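You operate a simulated robot arm through the tools that you are given. There is no shell and no other tool.

Carry out the task below with a simulated robot arm. There is one attempt and no reset: what you move stays moved.

TASK
Bolt down the orange washer with the last bolt from the block.
Fine: tighten it with the socket key from the upper drawer; put the key back in and shut the drawer. Where these are worked on the way, their far stop is far enough and under half their travel is too little: upper drawer.

The check looks at the end state, three seconds after you hand in, the way a careful person would. Anything else that was tipped, shoved, dropped, spilled or broken makes it a failure.

THE ROBOT
A 6-joint arm with a two-finger parallel gripper, fixed in place. Base frame: the origin is at the foot of the arm, x ahead of it, y to its left, z up; the work surface is at about z = 780. Readings come in mm, degrees, newtons and seconds.
With the tool pointing down near the work surface it reaches from about 240 to 640 mm from the base axis. Its first joint turns from -66.0 to 66.0 degrees. Payload 2.7 kg.
Tool frame: the origin (TCP) lies between the finger pads and is the grasp point; the fingertips stand 23 mm ahead of it; z points along the fingers, y is the line along which they close. The gripper opens to 94 mm. The fingers are 38 mm wide and 10 mm thick; the gripper's body (54 by 96 mm) begins 39 mm behind the TCP.
Orientation is told as [roll, pitch, yaw] about the base's x, y, z axes, in that order, counted from this pose: with the fingers straight down and closing along the base's y, the tool's x points along the base's -x, its y along +y and its z along -z.

THE INTERFACE
- The arm moves only by the tool move_arm. Its argument "series" is one flat list of numbers, 7 for each row, row after row: the shift along the base's x, y, z in mm, then the turn, a rotation vector about the base's x, y, z in degrees, then the finger opening in mm, from 0 to 94. In form: [x, y, z, ax, ay, az, grip, x, y, z, ax, ay, az, grip, ...]. A call has 1 to 20 rows; each row shifts and turns the commanded pose from where the row before left it. Each row takes 0.2 s and may step no farther than 50 mm and 8.6 degrees from the row before; otherwise, or with a gripper value out of range, the whole call is refused. A pose out of reach is approached as far as the arm can. The call stops where the force on the tool passes 40 N (or 10 N more than at its start, if that is more) or the arm is blocked; 0.2 s more then pass. Each finger travels about 45 mm/s and halts on what it meets, pressing with about 29 N; the grip force reading is that of the motor and also rises with nothing between the fingers. The clock runs only during rows and for 0.2 s after the last one: add rows that do not move to give the fingers time. The reply holds the time, the measured pose of the TCP, the force on the tool along the base axes, the opening and the grip force, in the units named above and with some noise, with the torque about the TCP (base axes, N m) and any sound that the robot's microphone picked up.
- Cameras (640 x 400 px; columns grow to the right, rows downward): "scene" is fixed at [59.3, -423.3, 1401.3]; the picture's right is [0.89, -0.45, 0.00], its down [-0.27, -0.54, -0.80] and it looks along [0.36, 0.72, -0.60] (base axes); focal length 290 px, centre (320, 200). "wrist" rides on the gripper at [86, 16, -75] in the tool frame; the picture's right is [-0.18, 0.98, 0.00], its down [-0.58, -0.11, -0.81] and it looks along [-0.79, -0.15, 0.59] (tool axes); focal length 243 px, centre (320, 200). There is no depth. A picture from a camera that has moved, and an enlarged one, comes with that camera's place and axes in the base frame and with its lens.
- camera(camera): a new picture of that camera. The clock stands still meanwhile.
- close_up(camera, box): a new picture of the part [left, top, right, bottom] of that camera's present view, enlarged. The clock stands still meanwhile.
- job_done(): hands the job in; it is judged then, once.

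Nothing tells you positions but the pictures and the camera data. Unless the task says otherwise, let go and move clear before handing in.

The tools are called as name(argument=value, ...) on one line, values as JSON. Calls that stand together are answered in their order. move_arm: Moves the arm, as the interface text tells. Its arguments: {"type":"object","properties":{"series":{"type":"array"}},"required":["series"]} The other tools are called the same way: camera (camera) takes a picture; close_up (camera, box) takes an enlarged picture of a part of a camera's view; job_done () hands the job in.

At the start:

```text
clock: 0.0
eef_pos: [284.0, 287.4, 1177.1]
tool_rot: [0.1, 0.0, 0.1]
force: [-0.4, 0.6, 0.9]
torque: [0.0, 0.0, 0.0]
gripper_width: 94.2
grip_force: 0.1
```

scene: 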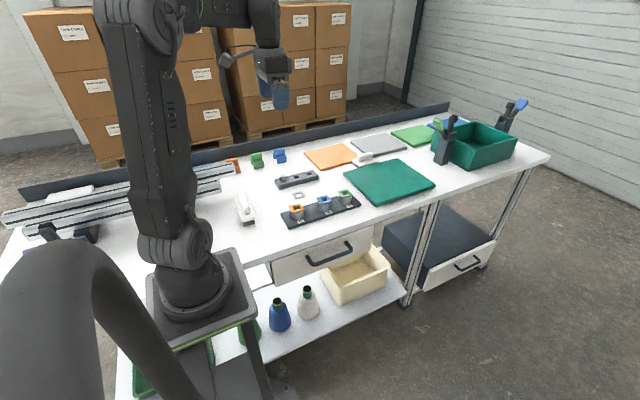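
wrist: 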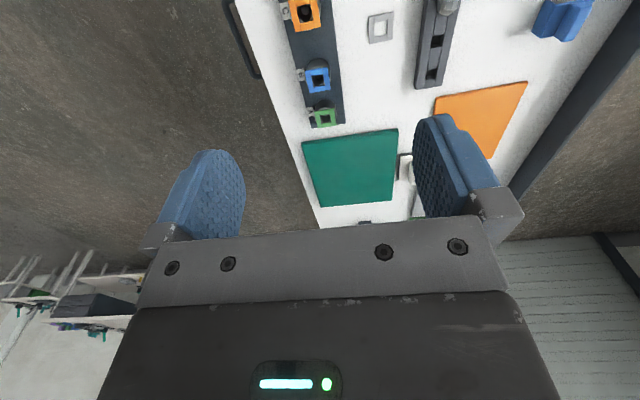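

I see a workbench with a rail of three coloured parts (orange, blue, green), a dark block with holes, and a drawer under the bench. I'll take enlarged views before moving anything.

close_up(camera="scene", box=[220, 140, 380, 240])

close_up(camera="scene", box=[260, 220, 500, 370])

close_up(camera="wrist", box=[220, 0, 540, 200])

close_up(camera="scene", box=[360, 90, 560, 215])

```text
4.00 times, centred on (300, 190) of scene
camera zoom: at [59.3, -423.3, 1401.3], right [0.89, -0.45, 0.0], down [-0.27, -0.54, -0.8], along [0.36, 0.72, -0.6], focal length 1162 px, centre (400, 240)
```

zoom: 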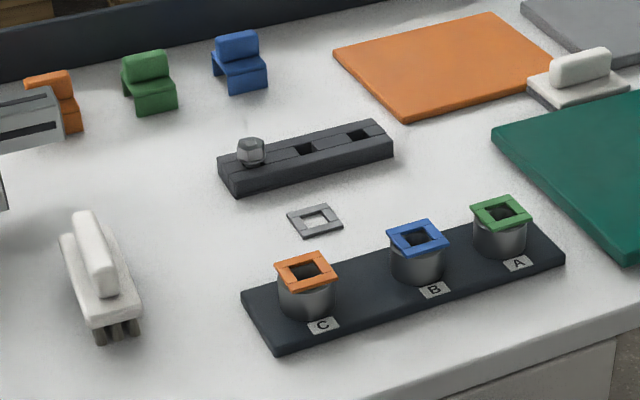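

```text
2.67 times, centred on (380, 295) of scene
camera zoom: at [59.3, -423.3, 1401.3], right [0.89, -0.45, 0.0], down [-0.27, -0.54, -0.8], along [0.36, 0.72, -0.6], focal length 775 px, centre (160, -53)
```

zoom: 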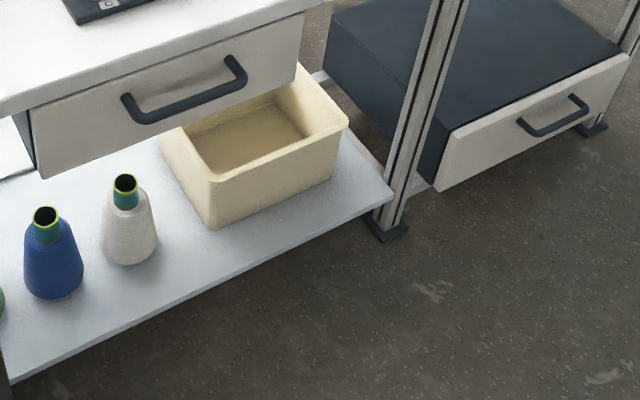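

```text
2.00 times, centred on (380, 100) of wrist
camera zoom: at [196.8, 303.8, 1252.1], right [0.18, 0.98, 0.0], down [0.58, -0.11, 0.81], along [0.79, -0.15, -0.59], focal length 485 px, centre (200, 400)
```

zoom: 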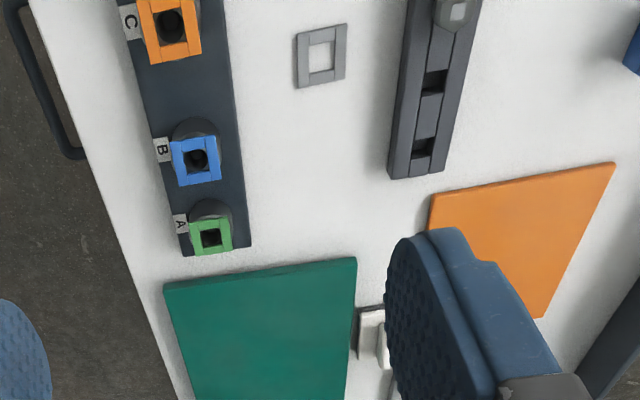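

```text
3.20 times, centred on (460, 152) of scene
camera zoom: at [59.3, -423.3, 1401.3], right [0.89, -0.45, 0.0], down [-0.27, -0.54, -0.8], along [0.36, 0.72, -0.6], focal length 930 px, centre (-128, 352)
```

zoom: 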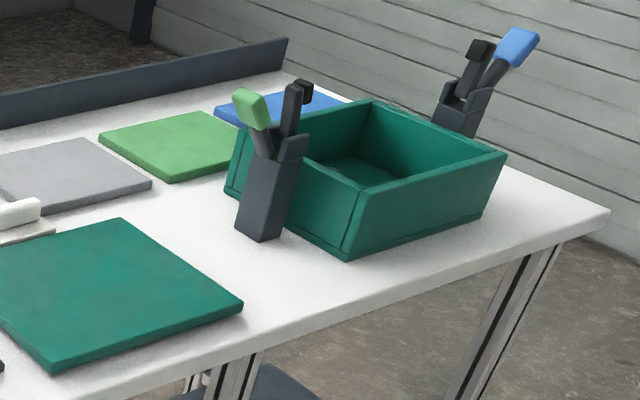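

The bolt sits in the block at roughly (350, 465), post C with the orange washer is near (317, 256), and the upper drawer's handle is near (365, 120, 745). I'll move the wrist closer to locate these more exactly.

move_arm(series=[-17, 15, -36, 0, 0, 0, 94, -17, 15, -36, 0, 0, 0, 94, -17, 15, -36, 0, 0, 0, 94, -17, 15, -36, 0, 0, 0, 94, -17, 15, -36, 0, 0, 0, 94])

camera(camera="wrist")

camera(camera="scene")

```text
clock: 1.2
eef_pos: [226.5, 348.6, 995.3]
tool_rot: [0.1, 0.1, -0.1]
force: [0.7, -0.3, 0.3]
torque: [-0.02, -0.01, -0.04]
gripper_width: 94.3
grip_force: 0.0
out of reach, approached as far as the arm can: row 4, 5
```

```text
taken
camera wrist: at [140.3, 365.1, 1070.8], right [0.19, 0.98, 0.0], down [0.58, -0.11, 0.81], along [0.79, -0.15, -0.59], focal length 243 px, centre (320, 200)
```

wrist: 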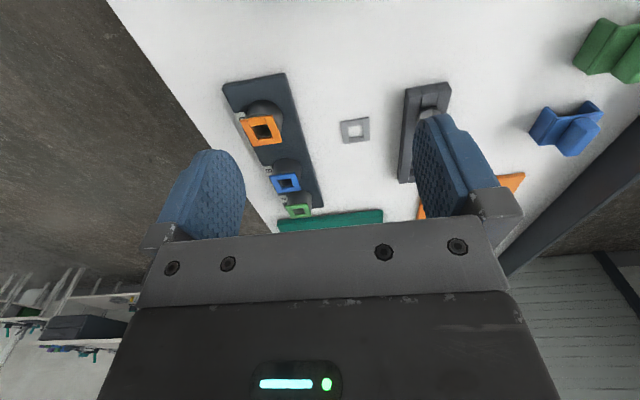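

```text
taken
```

scene: 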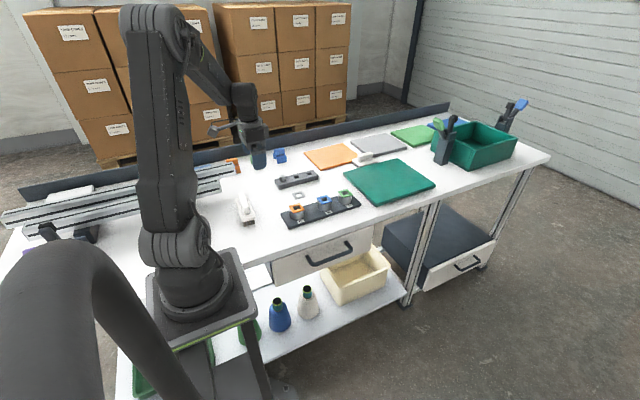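

The wrist now sees the posts, the gray washer and the block, partly hidden by a finger. I'll zoom in.

close_up(camera="wrist", box=[220, 60, 460, 210])

close_up(camera="wrist", box=[380, 60, 480, 122])

close_up(camera="scene", box=[264, 160, 328, 200])

close_up(camera="scene", box=[276, 182, 372, 242])

```text
2.67 times, centred on (340, 135) of wrist
camera zoom: at [140.3, 365.1, 1070.8], right [0.19, 0.98, 0.0], down [0.58, -0.11, 0.81], along [0.79, -0.15, -0.59], focal length 647 px, centre (267, 373)
```

zoom: 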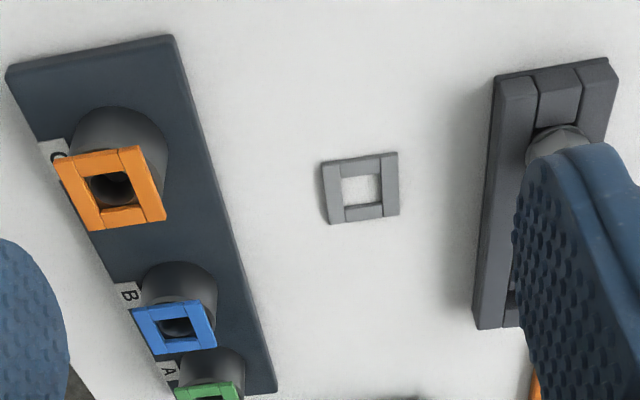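

```text
6.40 times, centred on (430, 91) of wrist
camera zoom: at [140.3, 365.1, 1070.8], right [0.19, 0.98, 0.0], down [0.58, -0.11, 0.81], along [0.79, -0.15, -0.59], focal length 1553 px, centre (-384, 898)
```

zoom: 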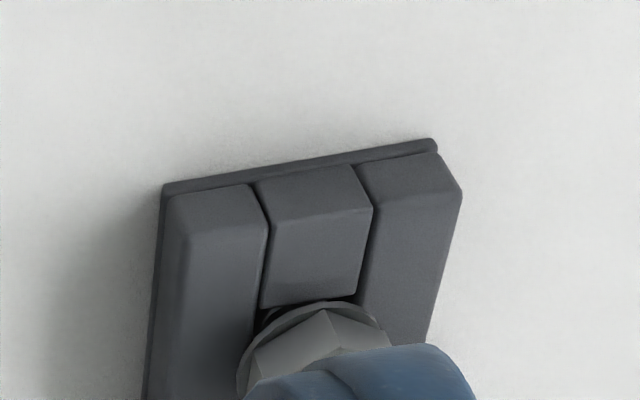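

```text
10.00 times, centred on (296, 180) of scene
camera zoom: at [59.3, -423.3, 1401.3], right [0.89, -0.45, 0.0], down [-0.27, -0.54, -0.8], along [0.36, 0.72, -0.6], focal length 2905 px, centre (560, 400)
```

zoom: 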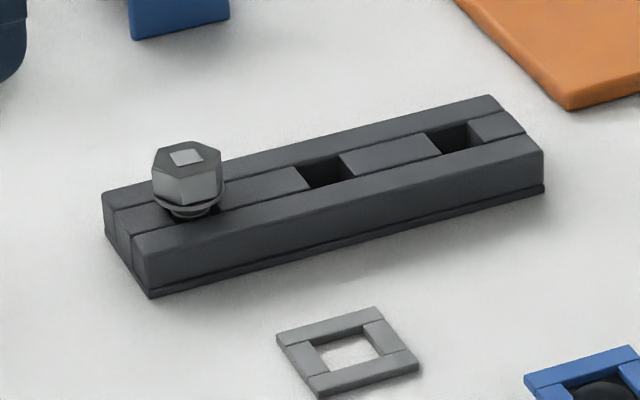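

```text
6.67 times, centred on (324, 212) of scene
camera zoom: at [59.3, -423.3, 1401.3], right [0.89, -0.45, 0.0], down [-0.27, -0.54, -0.8], along [0.36, 0.72, -0.6], focal length 1937 px, centre (293, 120)
```

zoom: 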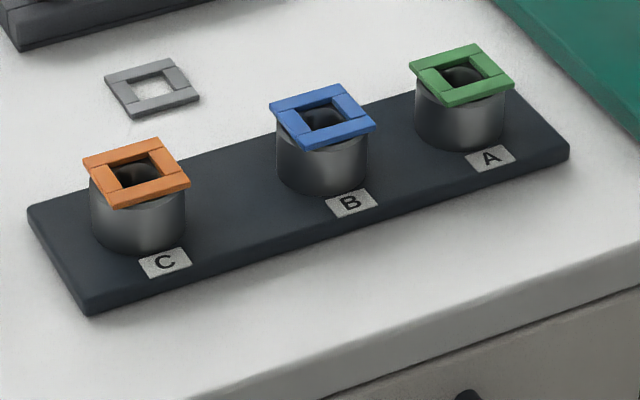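

Estimates so far are bolt head about (347, 465, 815) and orange washer about (315, 260, 825). I'll look at the drawer handle in detail before choosing how to grip it.

close_up(camera="scene", box=[262, 215, 390, 295])

close_up(camera="scene", box=[300, 232, 364, 272])

close_up(camera="scene", box=[0, 160, 260, 280])

```text
5.00 times, centred on (326, 255) of scene
camera zoom: at [59.3, -423.3, 1401.3], right [0.89, -0.45, 0.0], down [-0.27, -0.54, -0.8], along [0.36, 0.72, -0.6], focal length 1452 px, centre (290, -75)
```

zoom: 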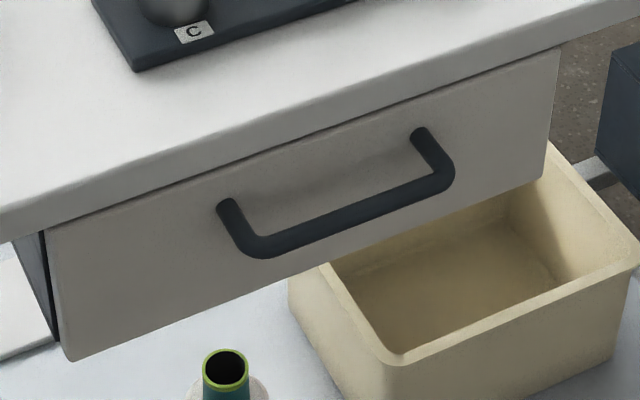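

```text
10.00 times, centred on (332, 252) of scene
camera zoom: at [59.3, -423.3, 1401.3], right [0.89, -0.45, 0.0], down [-0.27, -0.54, -0.8], along [0.36, 0.72, -0.6], focal length 2905 px, centre (200, -320)
```

zoom: 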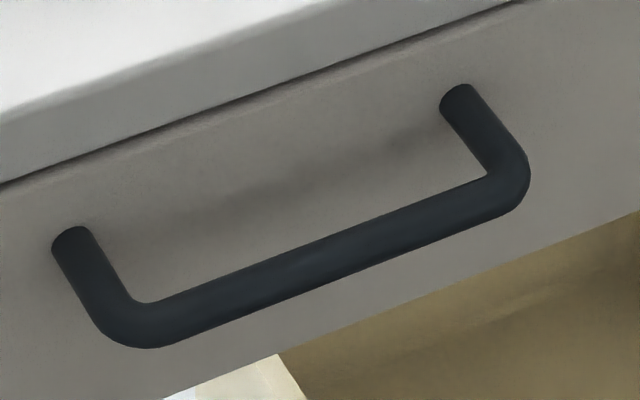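

```text
2.46 times, centred on (130, 220) of scene
camera zoom: at [59.3, -423.3, 1401.3], right [0.89, -0.45, 0.0], down [-0.27, -0.54, -0.8], along [0.36, 0.72, -0.6], focal length 715 px, centre (788, 151)
```

zoom: 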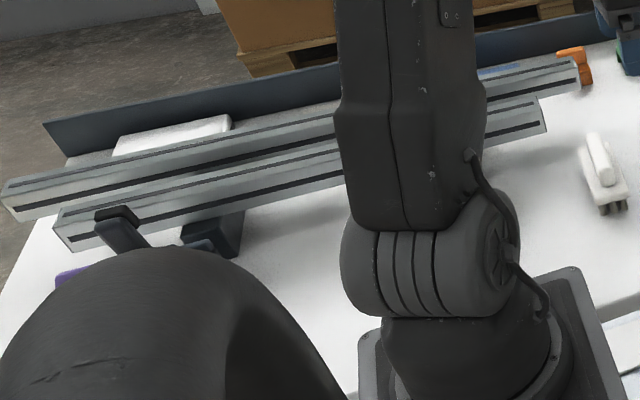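

The drawer's handle is a U-bar at about y≈112, z≈716, spanning x≈306 to 440. I'll handle the bolt first, moving over it and looking closely.

move_arm(series=[30, 0, 0, 0, 0, 0, 94, 30, 20, -10, 0, 0, 0, 94, 30, 30, -10, 0, 0, 0, 94])

```text
clock: 2.0
eef_pos: [319.2, 396.5, 975.8]
tool_rot: [0.1, 0.0, 0.0]
force: [0.4, 0.1, -0.8]
torque: [-0.02, 0.03, 0.0]
gripper_width: 94.0
grip_force: 0.0
```

move_arm(series=[5, 30, -20, 0, 0, 0, 94, 5, 30, -20, 0, 0, 0, 94, 0, 0, 0, 0, 0, 0, 94])

camera(camera="wrist")

close_up(camera="wrist", box=[240, 0, 400, 100])

```text
clock: 2.8
eef_pos: [327.5, 456.7, 936.1]
tool_rot: [0.0, 0.1, 0.0]
force: [0.4, 0.2, 0.6]
torque: [0.01, 0.02, 0.0]
gripper_width: 93.9
grip_force: 0.1
```

```text
taken
camera wrist: at [241.3, 473.3, 1010.9], right [0.19, 0.98, 0.0], down [0.58, -0.11, 0.81], along [0.79, -0.15, -0.59], focal length 243 px, centre (320, 200)
```

wrist: 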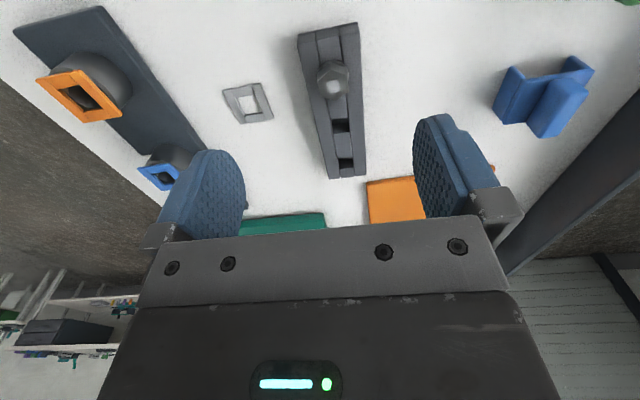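

```text
4.00 times, centred on (320, 50) of wrist
camera zoom: at [241.3, 473.3, 1010.9], right [0.19, 0.98, 0.0], down [0.58, -0.11, 0.81], along [0.79, -0.15, -0.59], focal length 970 px, centre (320, 800)
```

zoom: 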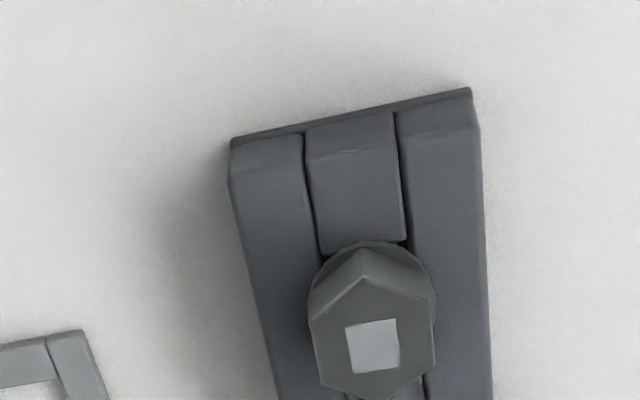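

The bolt head is about 25 mm across flats, flats facing ±y, with its top near (345.5, 464.5, 822.5), and the block lies along x. I'll centre over it, come down partway and check again.

move_arm(series=[10, 4, -20, 0, 0, 0, 80, 8, 4, -30, 0, 0, 0, 60, 0, 0, -26, 0, 0, 0, 60, 0, 0, 0, 0, 0, 0, 60])

camera(camera="wrist")

close_up(camera="scene", box=[248, 145, 328, 195])

```text
clock: 3.8
eef_pos: [346.8, 465.7, 861.8]
tool_rot: [0.1, 0.1, 0.0]
force: [0.2, 0.6, 0.9]
torque: [0.0, 0.0, 0.05]
gripper_width: 60.0
grip_force: 0.0
```

```text
taken
camera wrist: at [259.4, 481.7, 936.1], right [0.18, 0.98, 0.0], down [0.58, -0.11, 0.81], along [0.79, -0.15, -0.59], focal length 243 px, centre (320, 200)
```

wrist: 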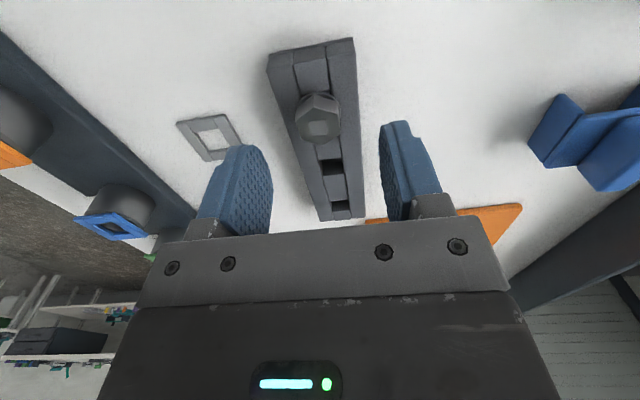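

```text
8.00 times, centred on (288, 170) of scene
camera zoom: at [59.3, -423.3, 1401.3], right [0.89, -0.45, 0.0], down [-0.27, -0.54, -0.8], along [0.36, 0.72, -0.6], focal length 2324 px, centre (576, 440)
```

zoom: 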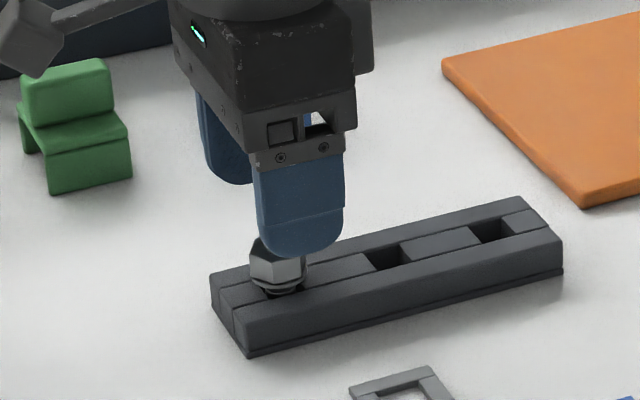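

close_up(camera="wrist", box=[260, 70, 380, 145])

```text
5.33 times, centred on (320, 108) of wrist
camera zoom: at [259.4, 481.7, 936.1], right [0.18, 0.98, 0.0], down [0.58, -0.11, 0.81], along [0.79, -0.15, -0.59], focal length 1294 px, centre (320, 693)
```

zoom: 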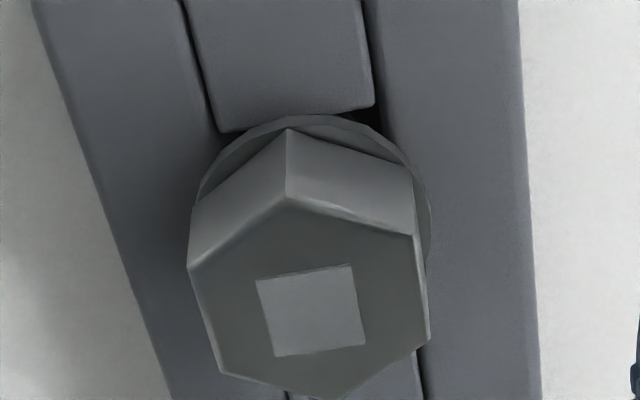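

The head is at about (345, 465), nearly centred between the fingers. Next I'll lower to the head height and close.

move_arm(series=[-2, -1, -15, 0, 0, 0, 60, 0, 0, -15, 0, 0, 0, 60, 0, 0, 0, 0, 0, 0, 60])

close_up(camera="scene", box=[248, 145, 328, 195])

```text
clock: 4.6
eef_pos: [342.5, 464.1, 831.6]
tool_rot: [0.1, 0.1, 0.0]
force: [0.0, 0.8, -0.8]
torque: [0.01, -0.01, 0.01]
gripper_width: 60.0
grip_force: 0.0
```

```text
8.00 times, centred on (288, 170) of scene
camera zoom: at [59.3, -423.3, 1401.3], right [0.89, -0.45, 0.0], down [-0.27, -0.54, -0.8], along [0.36, 0.72, -0.6], focal length 2324 px, centre (576, 440)
```

zoom: 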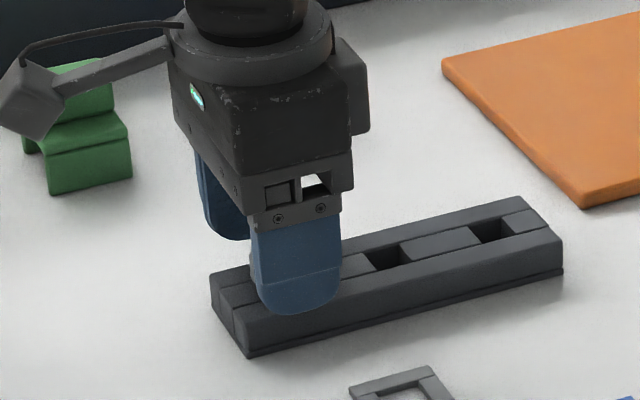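

move_arm(series=[2, 0, -1, 0, 0, 0, 40, 0, 0, 0, 0, 0, 0, 20, 0, 0, 0, 0, 0, 0, 20, 0, 0, 0, 0, 0, 0, 20, 0, 0, 0, 0, 0, 0, 20])

camera(camera="wrist")

```text
clock: 5.8
eef_pos: [345.5, 464.7, 830.6]
tool_rot: [0.1, 0.0, 0.0]
force: [-1.0, -1.0, 0.4]
torque: [-0.01, 0.0, 0.03]
gripper_width: 23.2
grip_force: 29.1
```

```text
taken
camera wrist: at [258.5, 481.5, 905.1], right [0.18, 0.98, 0.0], down [0.58, -0.11, 0.81], along [0.79, -0.15, -0.59], focal length 243 px, centre (320, 200)
```

wrist: 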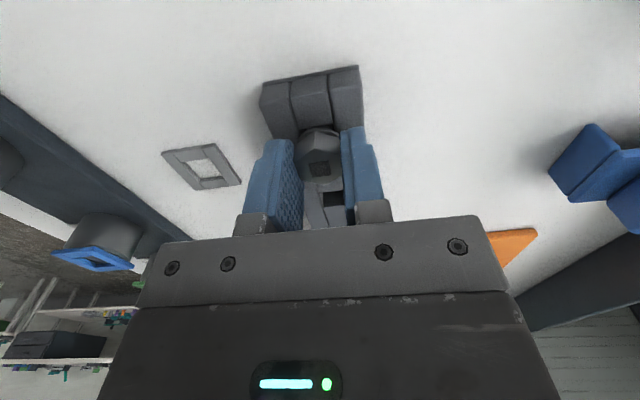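

Gripped at 23 mm on the flats with 29 N. I'll note where the bolt sits in the grip and then lift slowly.

close_up(camera="wrist", box=[272, 110, 368, 170])

move_arm(series=[0, 0, 10, 0, 0, 0, 20, 0, 0, 20, 0, 0, 0, 20, 0, 0, 30, 0, 0, 0, 20, 0, 0, 30, 0, 0, 0, 20, 0, 0, 0, 0, 0, 0, 20])

camera(camera="wrist")

close_up(camera="scene", box=[248, 125, 344, 185])

```text
6.67 times, centred on (320, 140) of wrist
camera zoom: at [258.5, 481.5, 905.1], right [0.18, 0.98, 0.0], down [0.58, -0.11, 0.81], along [0.79, -0.15, -0.59], focal length 1618 px, centre (320, 600)
```

zoom: 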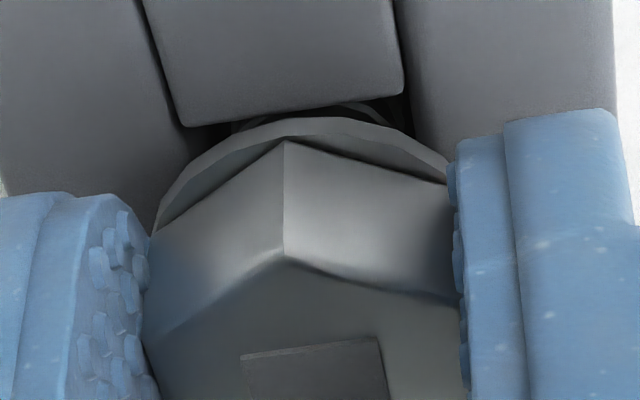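

```text
clock: 7.0
eef_pos: [346.5, 465.1, 919.0]
tool_rot: [0.0, -0.1, -0.2]
force: [-0.7, 0.3, -1.1]
torque: [0.03, -0.03, -0.03]
gripper_width: 23.3
grip_force: 29.0
```

```text
taken
camera wrist: at [259.1, 481.4, 995.0], right [0.18, 0.98, 0.0], down [0.58, -0.11, 0.81], along [0.79, -0.15, -0.59], focal length 243 px, centre (320, 200)
```

wrist: 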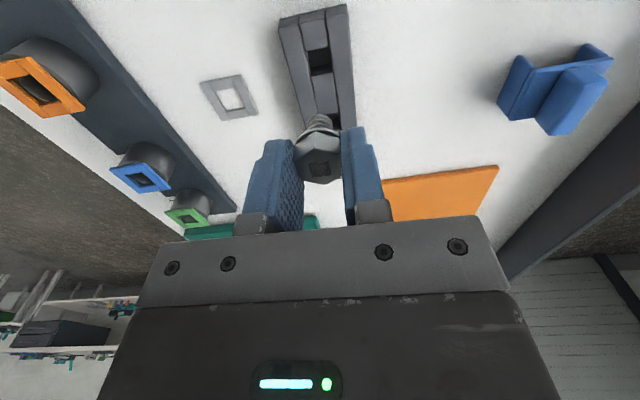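

```text
6.67 times, centred on (296, 155) of scene
camera zoom: at [59.3, -423.3, 1401.3], right [0.89, -0.45, 0.0], down [-0.27, -0.54, -0.8], along [0.36, 0.72, -0.6], focal length 1937 px, centre (480, 500)
```

zoom: 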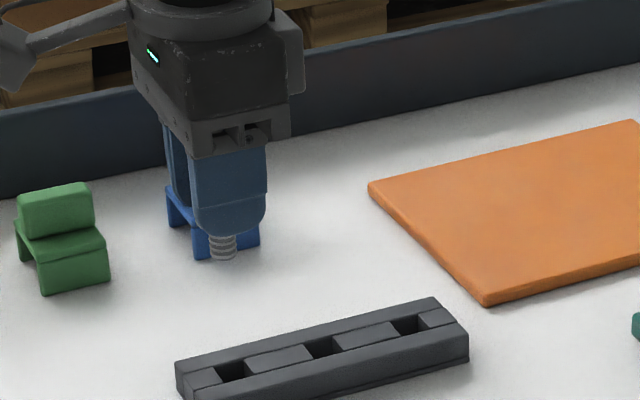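

The bolt is lifted, with a threaded shank of about 20 mm whose tip is about 45 mm below the TCP. I'll carry it to above post C at a safe height.

move_arm(series=[-6, -41, 0, 0, 0, 0, 20, -6, -41, 0, 0, 0, 0, 20, -6, -41, 0, 0, 0, 0, 20, -6, -41, 0, 0, 0, 0, 20, -6, -41, 0, 0, 0, 0, 20, 0, 0, 0, 0, 0, 0, 20])

camera(camera="wrist")

close_up(camera="scene", box=[256, 165, 352, 225])

close_up(camera="wrist", box=[272, 30, 400, 110])

```text
clock: 8.4
eef_pos: [314.8, 260.3, 918.1]
tool_rot: [0.2, 0.0, 0.0]
force: [0.1, 0.1, -1.2]
torque: [0.04, 0.0, 0.01]
gripper_width: 23.0
grip_force: 29.1
```

```text
taken
camera wrist: at [227.7, 276.3, 994.1], right [0.18, 0.98, 0.0], down [0.58, -0.11, 0.81], along [0.79, -0.15, -0.59], focal length 243 px, centre (320, 200)
```

wrist: 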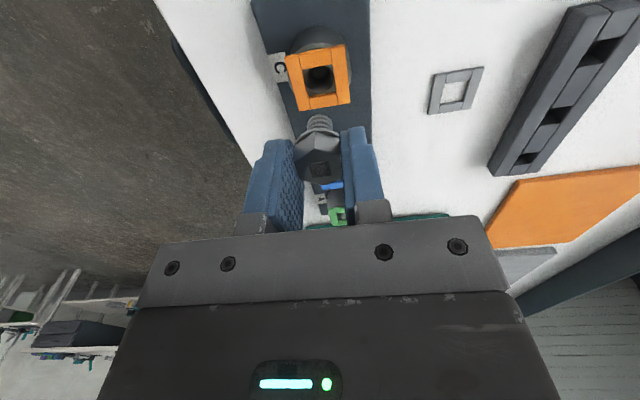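

```text
6.67 times, centred on (304, 195) of scene
camera zoom: at [59.3, -423.3, 1401.3], right [0.89, -0.45, 0.0], down [-0.27, -0.54, -0.8], along [0.36, 0.72, -0.6], focal length 1937 px, centre (427, 233)
```

zoom: 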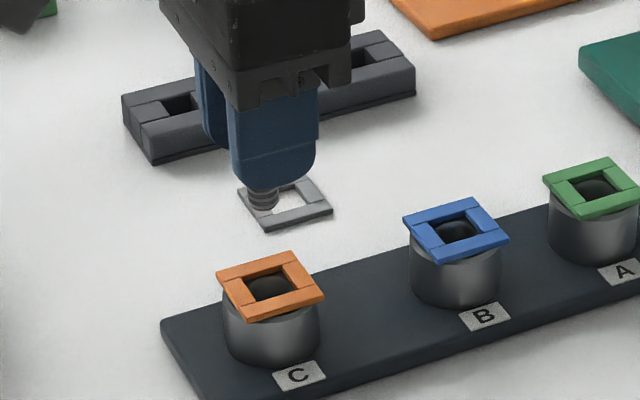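

```text
5.00 times, centred on (336, 70) of wrist
camera zoom: at [227.7, 276.3, 994.1], right [0.18, 0.98, 0.0], down [0.58, -0.11, 0.81], along [0.79, -0.15, -0.59], focal length 1213 px, centre (240, 850)
```

zoom: 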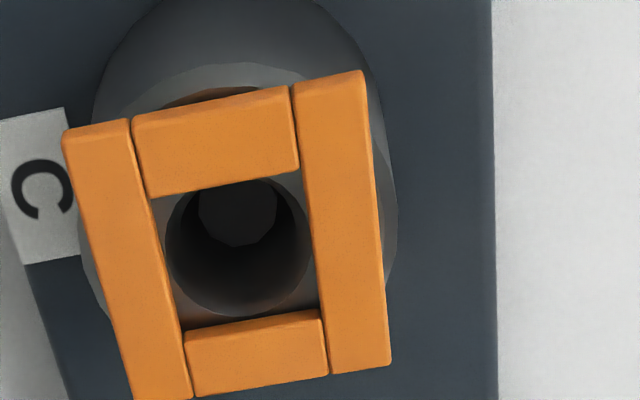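

The post hole is about 21 mm wide at (314.8, 259.8), and the 14 mm shank is nearly above it. I'll shift by a millimetre and lower to just above the washer.

move_arm(series=[-1, -1, -20, 0, 0, 0, 20, 0, 0, -20, 0, 0, 0, 20, 0, 0, -4, 0, 0, 0, 20, 0, 0, 0, 0, 0, 0, 20])

close_up(camera="scene", box=[272, 185, 336, 225])

close_up(camera="wrist", box=[256, 70, 384, 150])

```text
clock: 9.4
eef_pos: [312.6, 259.5, 876.9]
tool_rot: [0.1, 0.0, 0.0]
force: [0.2, -0.4, -1.2]
torque: [0.02, -0.04, -0.02]
gripper_width: 23.2
grip_force: 28.6
```

```text
10.00 times, centred on (304, 205) of scene
camera zoom: at [59.3, -423.3, 1401.3], right [0.89, -0.45, 0.0], down [-0.27, -0.54, -0.8], along [0.36, 0.72, -0.6], focal length 2905 px, centre (480, 150)
```

zoom: 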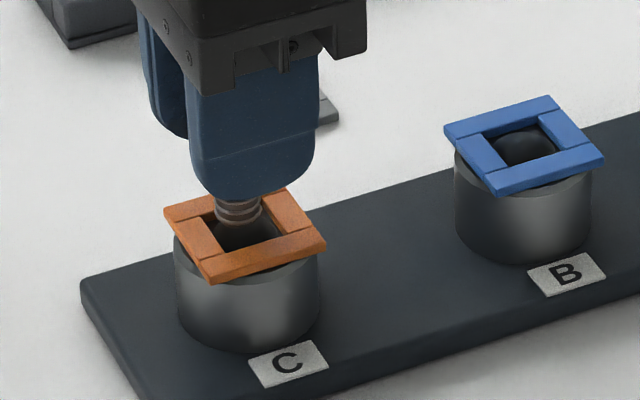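

```text
5.00 times, centred on (320, 110) of wrist
camera zoom: at [226.4, 276.2, 951.1], right [0.18, 0.98, 0.0], down [0.58, -0.11, 0.81], along [0.79, -0.15, -0.59], focal length 1213 px, centre (320, 650)
```

zoom: 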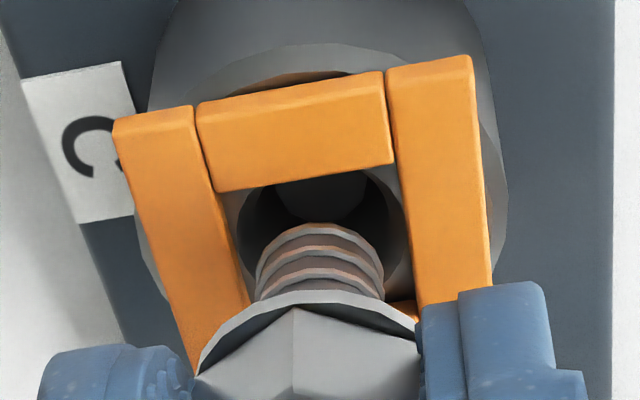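

The shank tip is over the hole with about 1 mm alignment error. I'll lower it through the washer in small steps.

move_arm(series=[0.5, 0.5, -4, 0, 0, 0, 20, 0, 0, -4, 0, 0, 0, 20, 0, 0, -3, 0, 0, 0, 20, 0, 0, 0, 0, 0, 0, 20])

close_up(camera="scene", box=[272, 185, 336, 225])

close_up(camera="wrist", box=[256, 70, 384, 150])

```text
clock: 10.4
eef_pos: [313.9, 259.4, 864.8]
tool_rot: [0.1, 0.0, 0.0]
force: [0.2, -0.2, -0.7]
torque: [-0.01, -0.01, -0.02]
gripper_width: 23.3
grip_force: 28.7
```

```text
10.00 times, centred on (304, 205) of scene
camera zoom: at [59.3, -423.3, 1401.3], right [0.89, -0.45, 0.0], down [-0.27, -0.54, -0.8], along [0.36, 0.72, -0.6], focal length 2905 px, centre (480, 150)
```

zoom: 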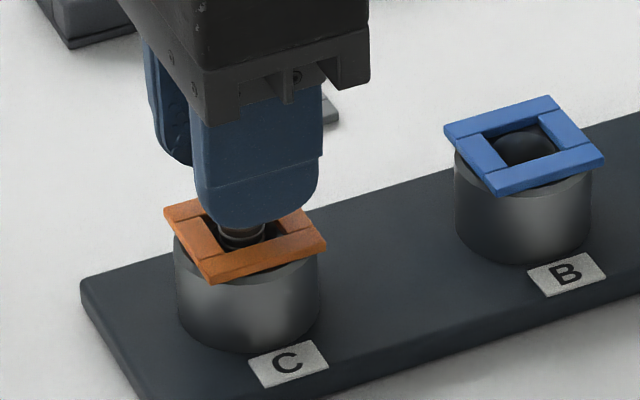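

```text
5.00 times, centred on (320, 110) of wrist
camera zoom: at [227.5, 276.7, 939.5], right [0.18, 0.98, 0.0], down [0.58, -0.11, 0.81], along [0.79, -0.15, -0.59], focal length 1213 px, centre (320, 650)
```

zoom: 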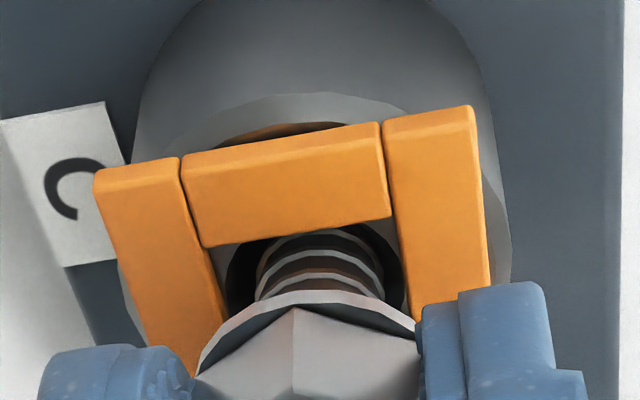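

move_arm(series=[0, 0, -3, 0, 0, 0, 20, 0, 0, -3, 0, 0, 0, 20, 0, 0, -2, 0, 0, 0, 20, 0, 0, 0, 0, 0, 0, 20])

close_up(camera="scene", box=[272, 185, 336, 225])

close_up(camera="wrist", box=[256, 70, 384, 150])

```text
clock: 11.4
eef_pos: [314.9, 259.4, 858.9]
tool_rot: [0.2, -0.1, 0.0]
force: [-7.6, 0.7, 24.2]
torque: [-0.04, 0.16, 0.0]
gripper_width: 23.2
grip_force: 29.3
```

```text
10.00 times, centred on (304, 205) of scene
camera zoom: at [58.9, -423.5, 1401.3], right [0.89, -0.45, 0.0], down [-0.27, -0.54, -0.8], along [0.36, 0.72, -0.6], focal length 2905 px, centre (480, 150)
```

zoom: 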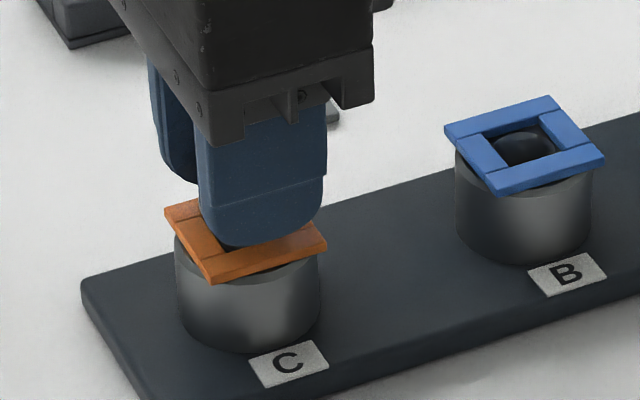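

```text
5.00 times, centred on (320, 110) of wrist
camera zoom: at [227.9, 275.7, 932.8], right [0.18, 0.98, 0.0], down [0.58, -0.11, 0.81], along [0.79, -0.15, -0.59], focal length 1213 px, centre (320, 650)
```

zoom: 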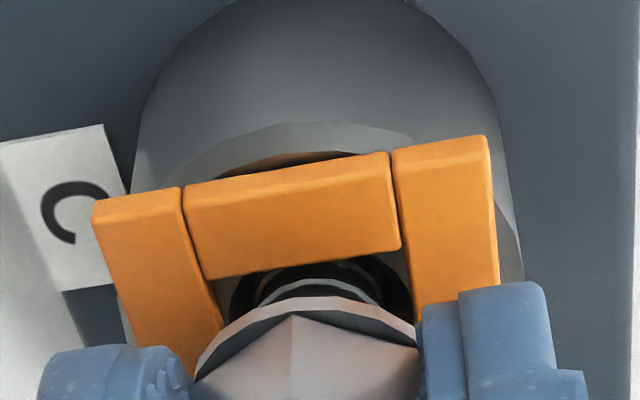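

Contact at z≈859 with 24 N upward and -7.6 N in x, while the flange is still several mm above the washer. It may be the thread start or a slight misalignment, so I'll back off, shift a little and feel again.

move_arm(series=[0, 0, 3, 0, 0, 0, 20, -1, 0, 0, 0, 0, 0, 20, 0, 0, -1, 0, 0, 0, 20, 0, 0, 0, 0, 0, 0, 20])

close_up(camera="wrist", box=[272, 95, 368, 155])

close_up(camera="scene", box=[280, 195, 312, 215])

close_up(camera="scene", box=[308, 187, 360, 220])

```text
clock: 12.4
eef_pos: [315.9, 259.7, 859.2]
tool_rot: [0.2, -0.1, -0.1]
force: [17.8, 5.5, -15.7]
torque: [0.06, -0.42, -0.01]
gripper_width: 22.9
grip_force: 28.8
```

```text
6.67 times, centred on (320, 125) of wrist
camera zoom: at [227.9, 275.8, 933.9], right [0.19, 0.98, 0.0], down [0.58, -0.11, 0.81], along [0.79, -0.15, -0.59], focal length 1618 px, centre (320, 700)
```

zoom: 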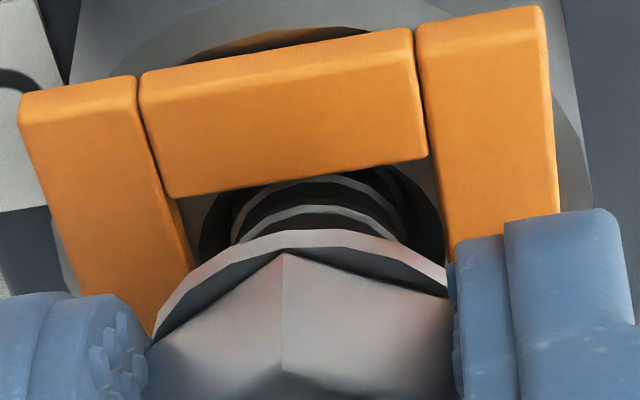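

```text
16.00 times, centred on (296, 205) of scene
camera zoom: at [59.9, -423.0, 1401.4], right [0.89, -0.45, 0.0], down [-0.27, -0.54, -0.8], along [0.36, 0.71, -0.6], focal length 4648 px, centre (704, 120)
```

zoom: 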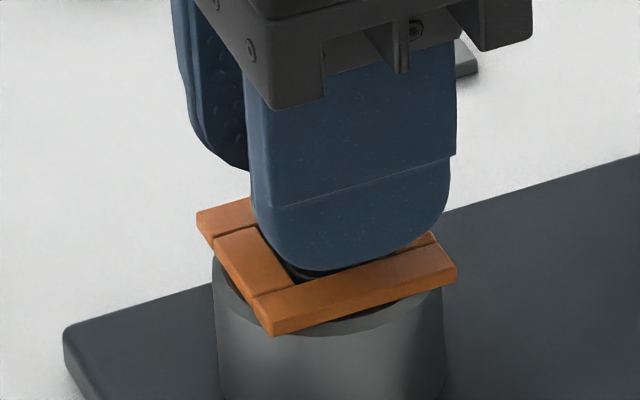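

```text
12.12 times, centred on (334, 204) of scene
camera zoom: at [59.9, -423.0, 1401.4], right [0.89, -0.45, 0.0], down [-0.27, -0.54, -0.8], along [0.36, 0.71, -0.6], focal length 3521 px, centre (150, 158)
```

zoom: 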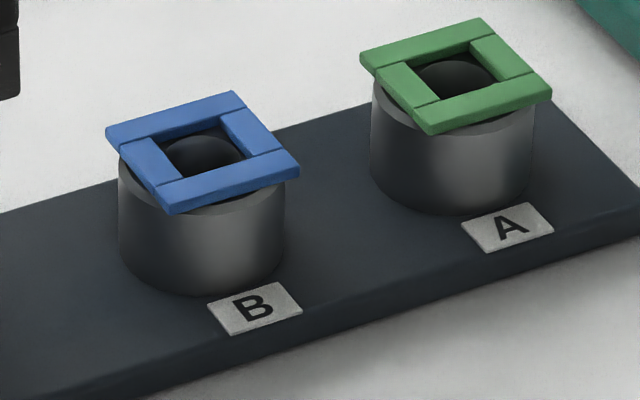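

The bolt now resists being pulled back up or sideways, so its thread has caught in the post. I'll release it and look.

move_arm(series=[1.5, 0, -1, 0, 0, 0, 20, 0, 0, 0, 0, 0, 0, 40, 0, 0, 0, 0, 0, 0, 60, 0, 0, 0, 0, 0, 0, 60])

close_up(camera="wrist", box=[240, 80, 400, 180])

close_up(camera="scene", box=[280, 195, 312, 215])

```text
clock: 13.4
eef_pos: [315.2, 258.2, 858.2]
tool_rot: [0.0, 0.0, 0.0]
force: [-0.6, -1.2, 0.4]
torque: [0.0, 0.01, -0.01]
gripper_width: 60.0
grip_force: 0.0
```

```text
4.00 times, centred on (320, 130) of wrist
camera zoom: at [228.4, 275.3, 933.1], right [0.18, 0.98, 0.0], down [0.58, -0.11, 0.81], along [0.79, -0.15, -0.59], focal length 970 px, centre (320, 480)
```

zoom: 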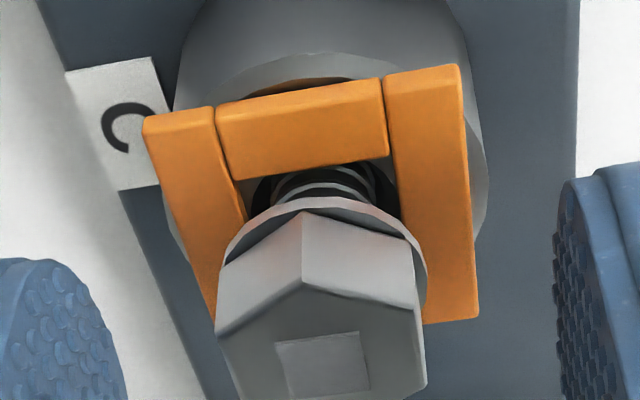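

```text
16.00 times, centred on (296, 205) of scene
camera zoom: at [59.3, -423.3, 1401.3], right [0.89, -0.45, 0.0], down [-0.27, -0.54, -0.8], along [0.36, 0.72, -0.6], focal length 4648 px, centre (704, 120)
```

zoom: 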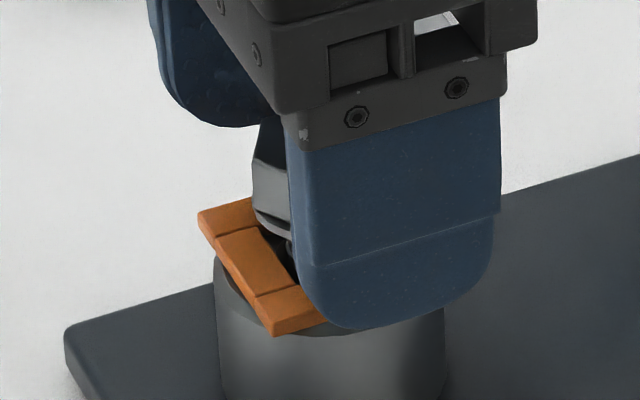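

The bolt now stands in post C at about (315.5, 259.2), with its head top near z=850 and about 7 mm of thread left. I'll retreat up and move over in front of the drawer handle.

move_arm(series=[0, 0, 30, 0, 0, 0, 60, 0, 0, 40, 0, 0, 0, 70, 5, -40, 0, 0, 0, 0, 70, 8, -40, 0, 0, 0, 0, 70, 8, -45, 0, 0, 0, 0, 70, 8, -45, -30, 0, 0, 0, 70, 0, 0, -40, 0, 0, 0, 70, 0, 0, 0, 0, 0, 0, 70])

camera(camera="wrist")

close_up(camera="scene", box=[280, 195, 312, 215])

camera(camera="scene")

```text
refused: row 6 steps farther than a row can; nothing moved
```

```text
taken
camera wrist: at [228.4, 275.3, 933.1], right [0.18, 0.98, 0.0], down [0.58, -0.11, 0.81], along [0.79, -0.15, -0.59], focal length 243 px, centre (320, 200)
```

wrist: 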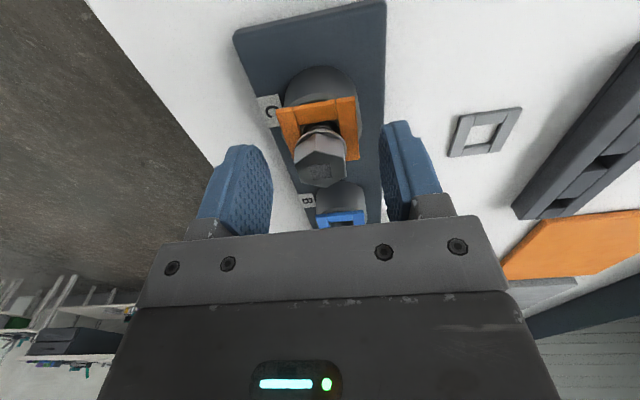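

```text
16.00 times, centred on (296, 205) of scene
camera zoom: at [59.3, -423.3, 1401.3], right [0.89, -0.45, 0.0], down [-0.27, -0.54, -0.8], along [0.36, 0.72, -0.6], focal length 4648 px, centre (704, 120)
```

zoom: 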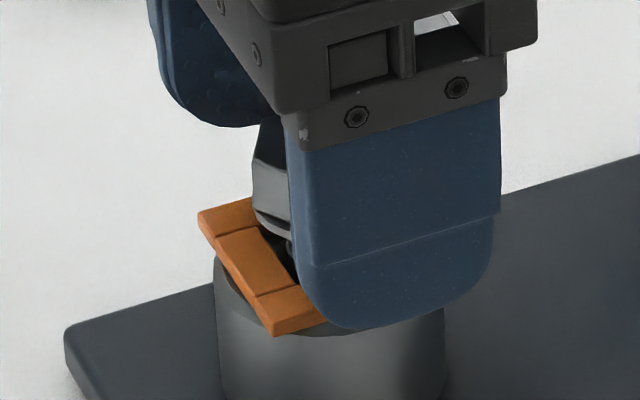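

```text
taken
```

scene: 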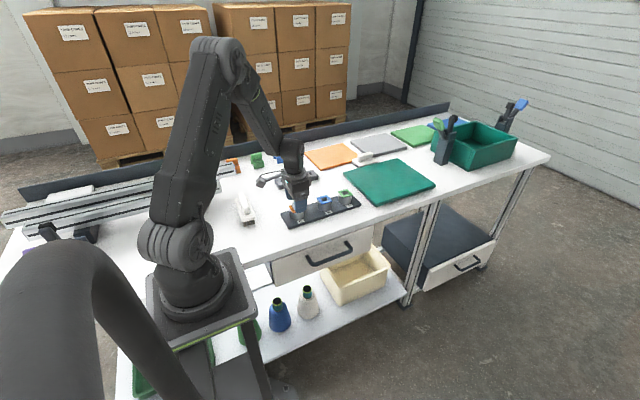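

That call was refused because one row stepped too far, so nothing moved. I'll repeat it with smaller steps.

move_arm(series=[0, 0, 30, 0, 0, 0, 60, 0, 0, 40, 0, 0, 0, 70, 5, -40, 0, 0, 0, 0, 70, 8, -40, 0, 0, 0, 0, 70, 8, -45, 0, 0, 0, 0, 70, 8, -45, 0, 0, 0, 0, 70, 0, 0, -40, 0, 0, 0, 70, 0, 0, -30, 0, 0, 0, 70, 0, 0, 0, 0, 0, 0, 70])

camera(camera="wrist")

close_up(camera="scene", box=[272, 185, 336, 225])

camera(camera="scene")

```text
clock: 15.4
eef_pos: [344.4, 88.2, 858.2]
tool_rot: [0.1, 0.0, -0.1]
force: [0.1, 0.1, -0.3]
torque: [-0.02, -0.02, 0.01]
gripper_width: 70.1
grip_force: 0.2
```

```text
taken
camera wrist: at [257.7, 103.7, 932.8], right [0.18, 0.98, 0.0], down [0.58, -0.11, 0.81], along [0.79, -0.15, -0.59], focal length 243 px, centre (320, 200)
```

wrist: 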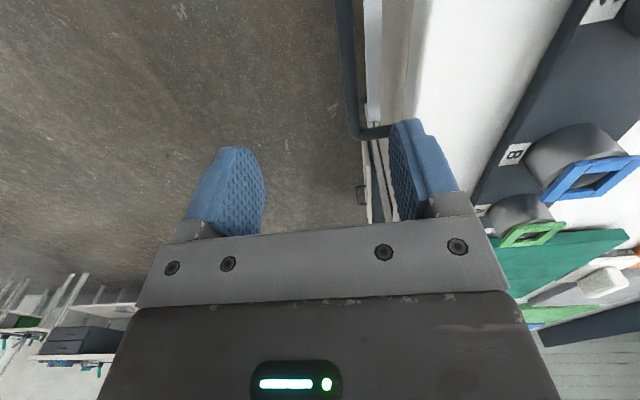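

```text
10.00 times, centred on (304, 205) of scene
camera zoom: at [59.3, -423.3, 1401.3], right [0.89, -0.45, 0.0], down [-0.27, -0.54, -0.8], along [0.36, 0.72, -0.6], focal length 2905 px, centre (480, 150)
```

zoom: 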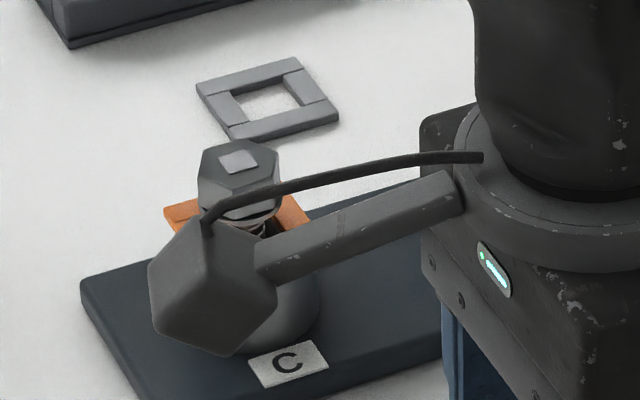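

```text
taken
```

scene: 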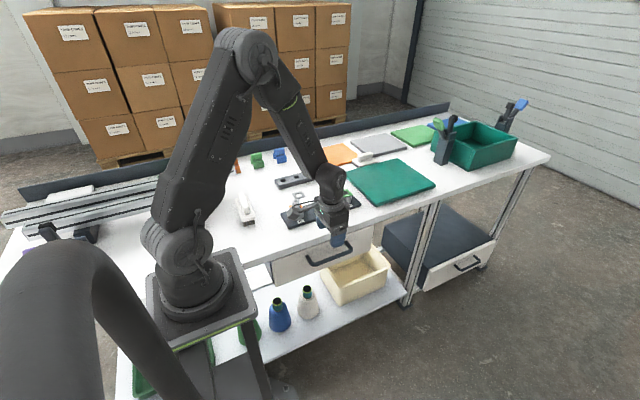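

close_up(camera="wrist", box=[310, 0, 470, 150])

```text
2.67 times, centred on (390, 75) of wrist
camera zoom: at [257.7, 103.7, 932.8], right [0.18, 0.98, 0.0], down [0.58, -0.11, 0.81], along [0.79, -0.15, -0.59], focal length 647 px, centre (133, 533)
```

zoom: 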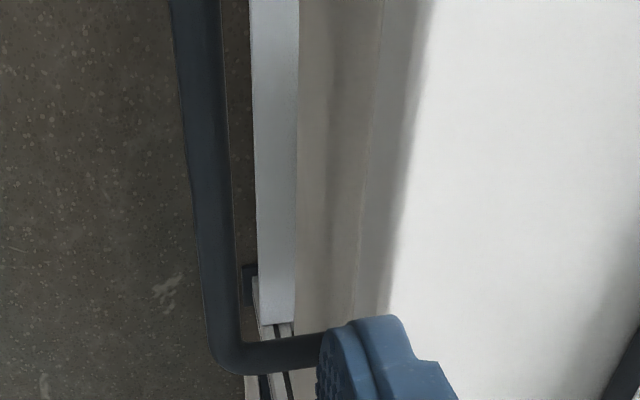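

The handle bar is about 14 mm thick at y≈110, z≈717, with the drawer face at y≈151. One finger fits behind the bar, so I'll go straight down with the fingers 80 mm apart at y≈89 and hook it.

move_arm(series=[20, 1, -20, 0, 0, 0, 80, 0, 0, -30, 0, 0, 0, 80, 0, 0, -30, 0, 0, 0, 80, 0, 0, -20, 0, 0, 0, 80, 0, 0, 0, 0, 0, 0, 80])

camera(camera="wrist")

close_up(camera="scene", box=[280, 200, 408, 280])

```text
clock: 16.6
eef_pos: [366.0, 89.5, 758.9]
tool_rot: [0.1, -0.1, 0.0]
force: [0.5, 0.8, 0.9]
torque: [0.0, 0.02, -0.03]
gripper_width: 80.0
grip_force: 0.0
```

```text
taken
camera wrist: at [279.6, 106.8, 833.6], right [0.18, 0.98, 0.0], down [0.58, -0.11, 0.81], along [0.79, -0.15, -0.59], focal length 243 px, centre (320, 200)
```

wrist: 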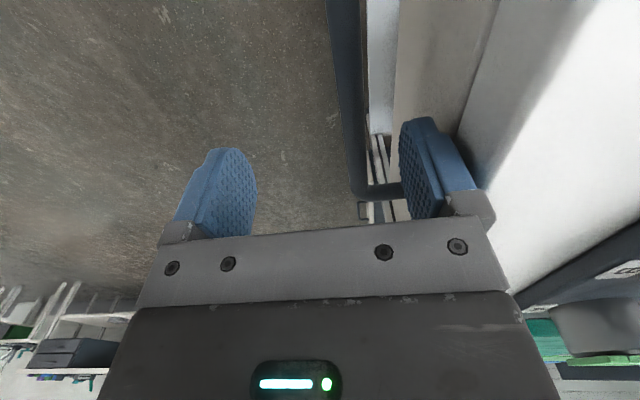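

```text
5.00 times, centred on (344, 240) of scene
camera zoom: at [59.3, -423.3, 1401.3], right [0.89, -0.45, 0.0], down [-0.27, -0.54, -0.8], along [0.36, 0.72, -0.6], focal length 1452 px, centre (200, 0)
```

zoom: 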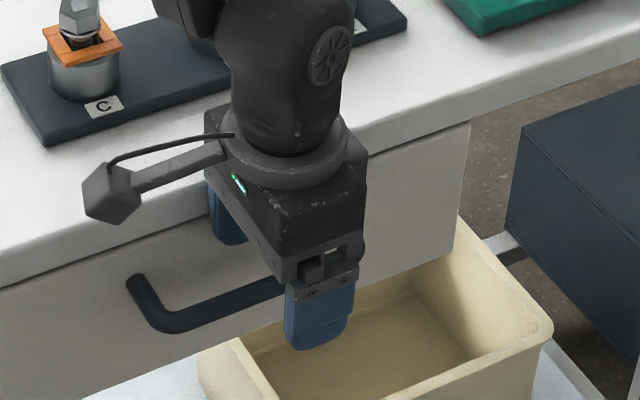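

The back finger is lined up behind the bar. I'll lower it and then pull gently toward -y.

move_arm(series=[0, 0, -10, 0, 0, 0, 80, 0, 0, -10, 0, 0, 0, 80, 0, 0, -9, 0, 0, 0, 80, 0, 0, 0, 0, 0, 0, 80])

camera(camera="wrist")

```text
clock: 17.6
eef_pos: [364.2, 89.5, 728.4]
tool_rot: [0.1, 0.0, 0.1]
force: [-0.3, 0.0, -0.5]
torque: [0.04, 0.02, -0.02]
gripper_width: 80.1
grip_force: 0.0
```

```text
taken
camera wrist: at [277.8, 106.2, 803.8], right [0.18, 0.98, 0.0], down [0.58, -0.11, 0.81], along [0.79, -0.15, -0.59], focal length 243 px, centre (320, 200)
```

wrist: 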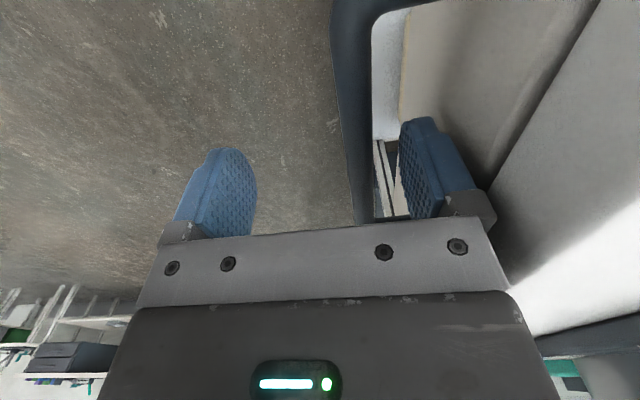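

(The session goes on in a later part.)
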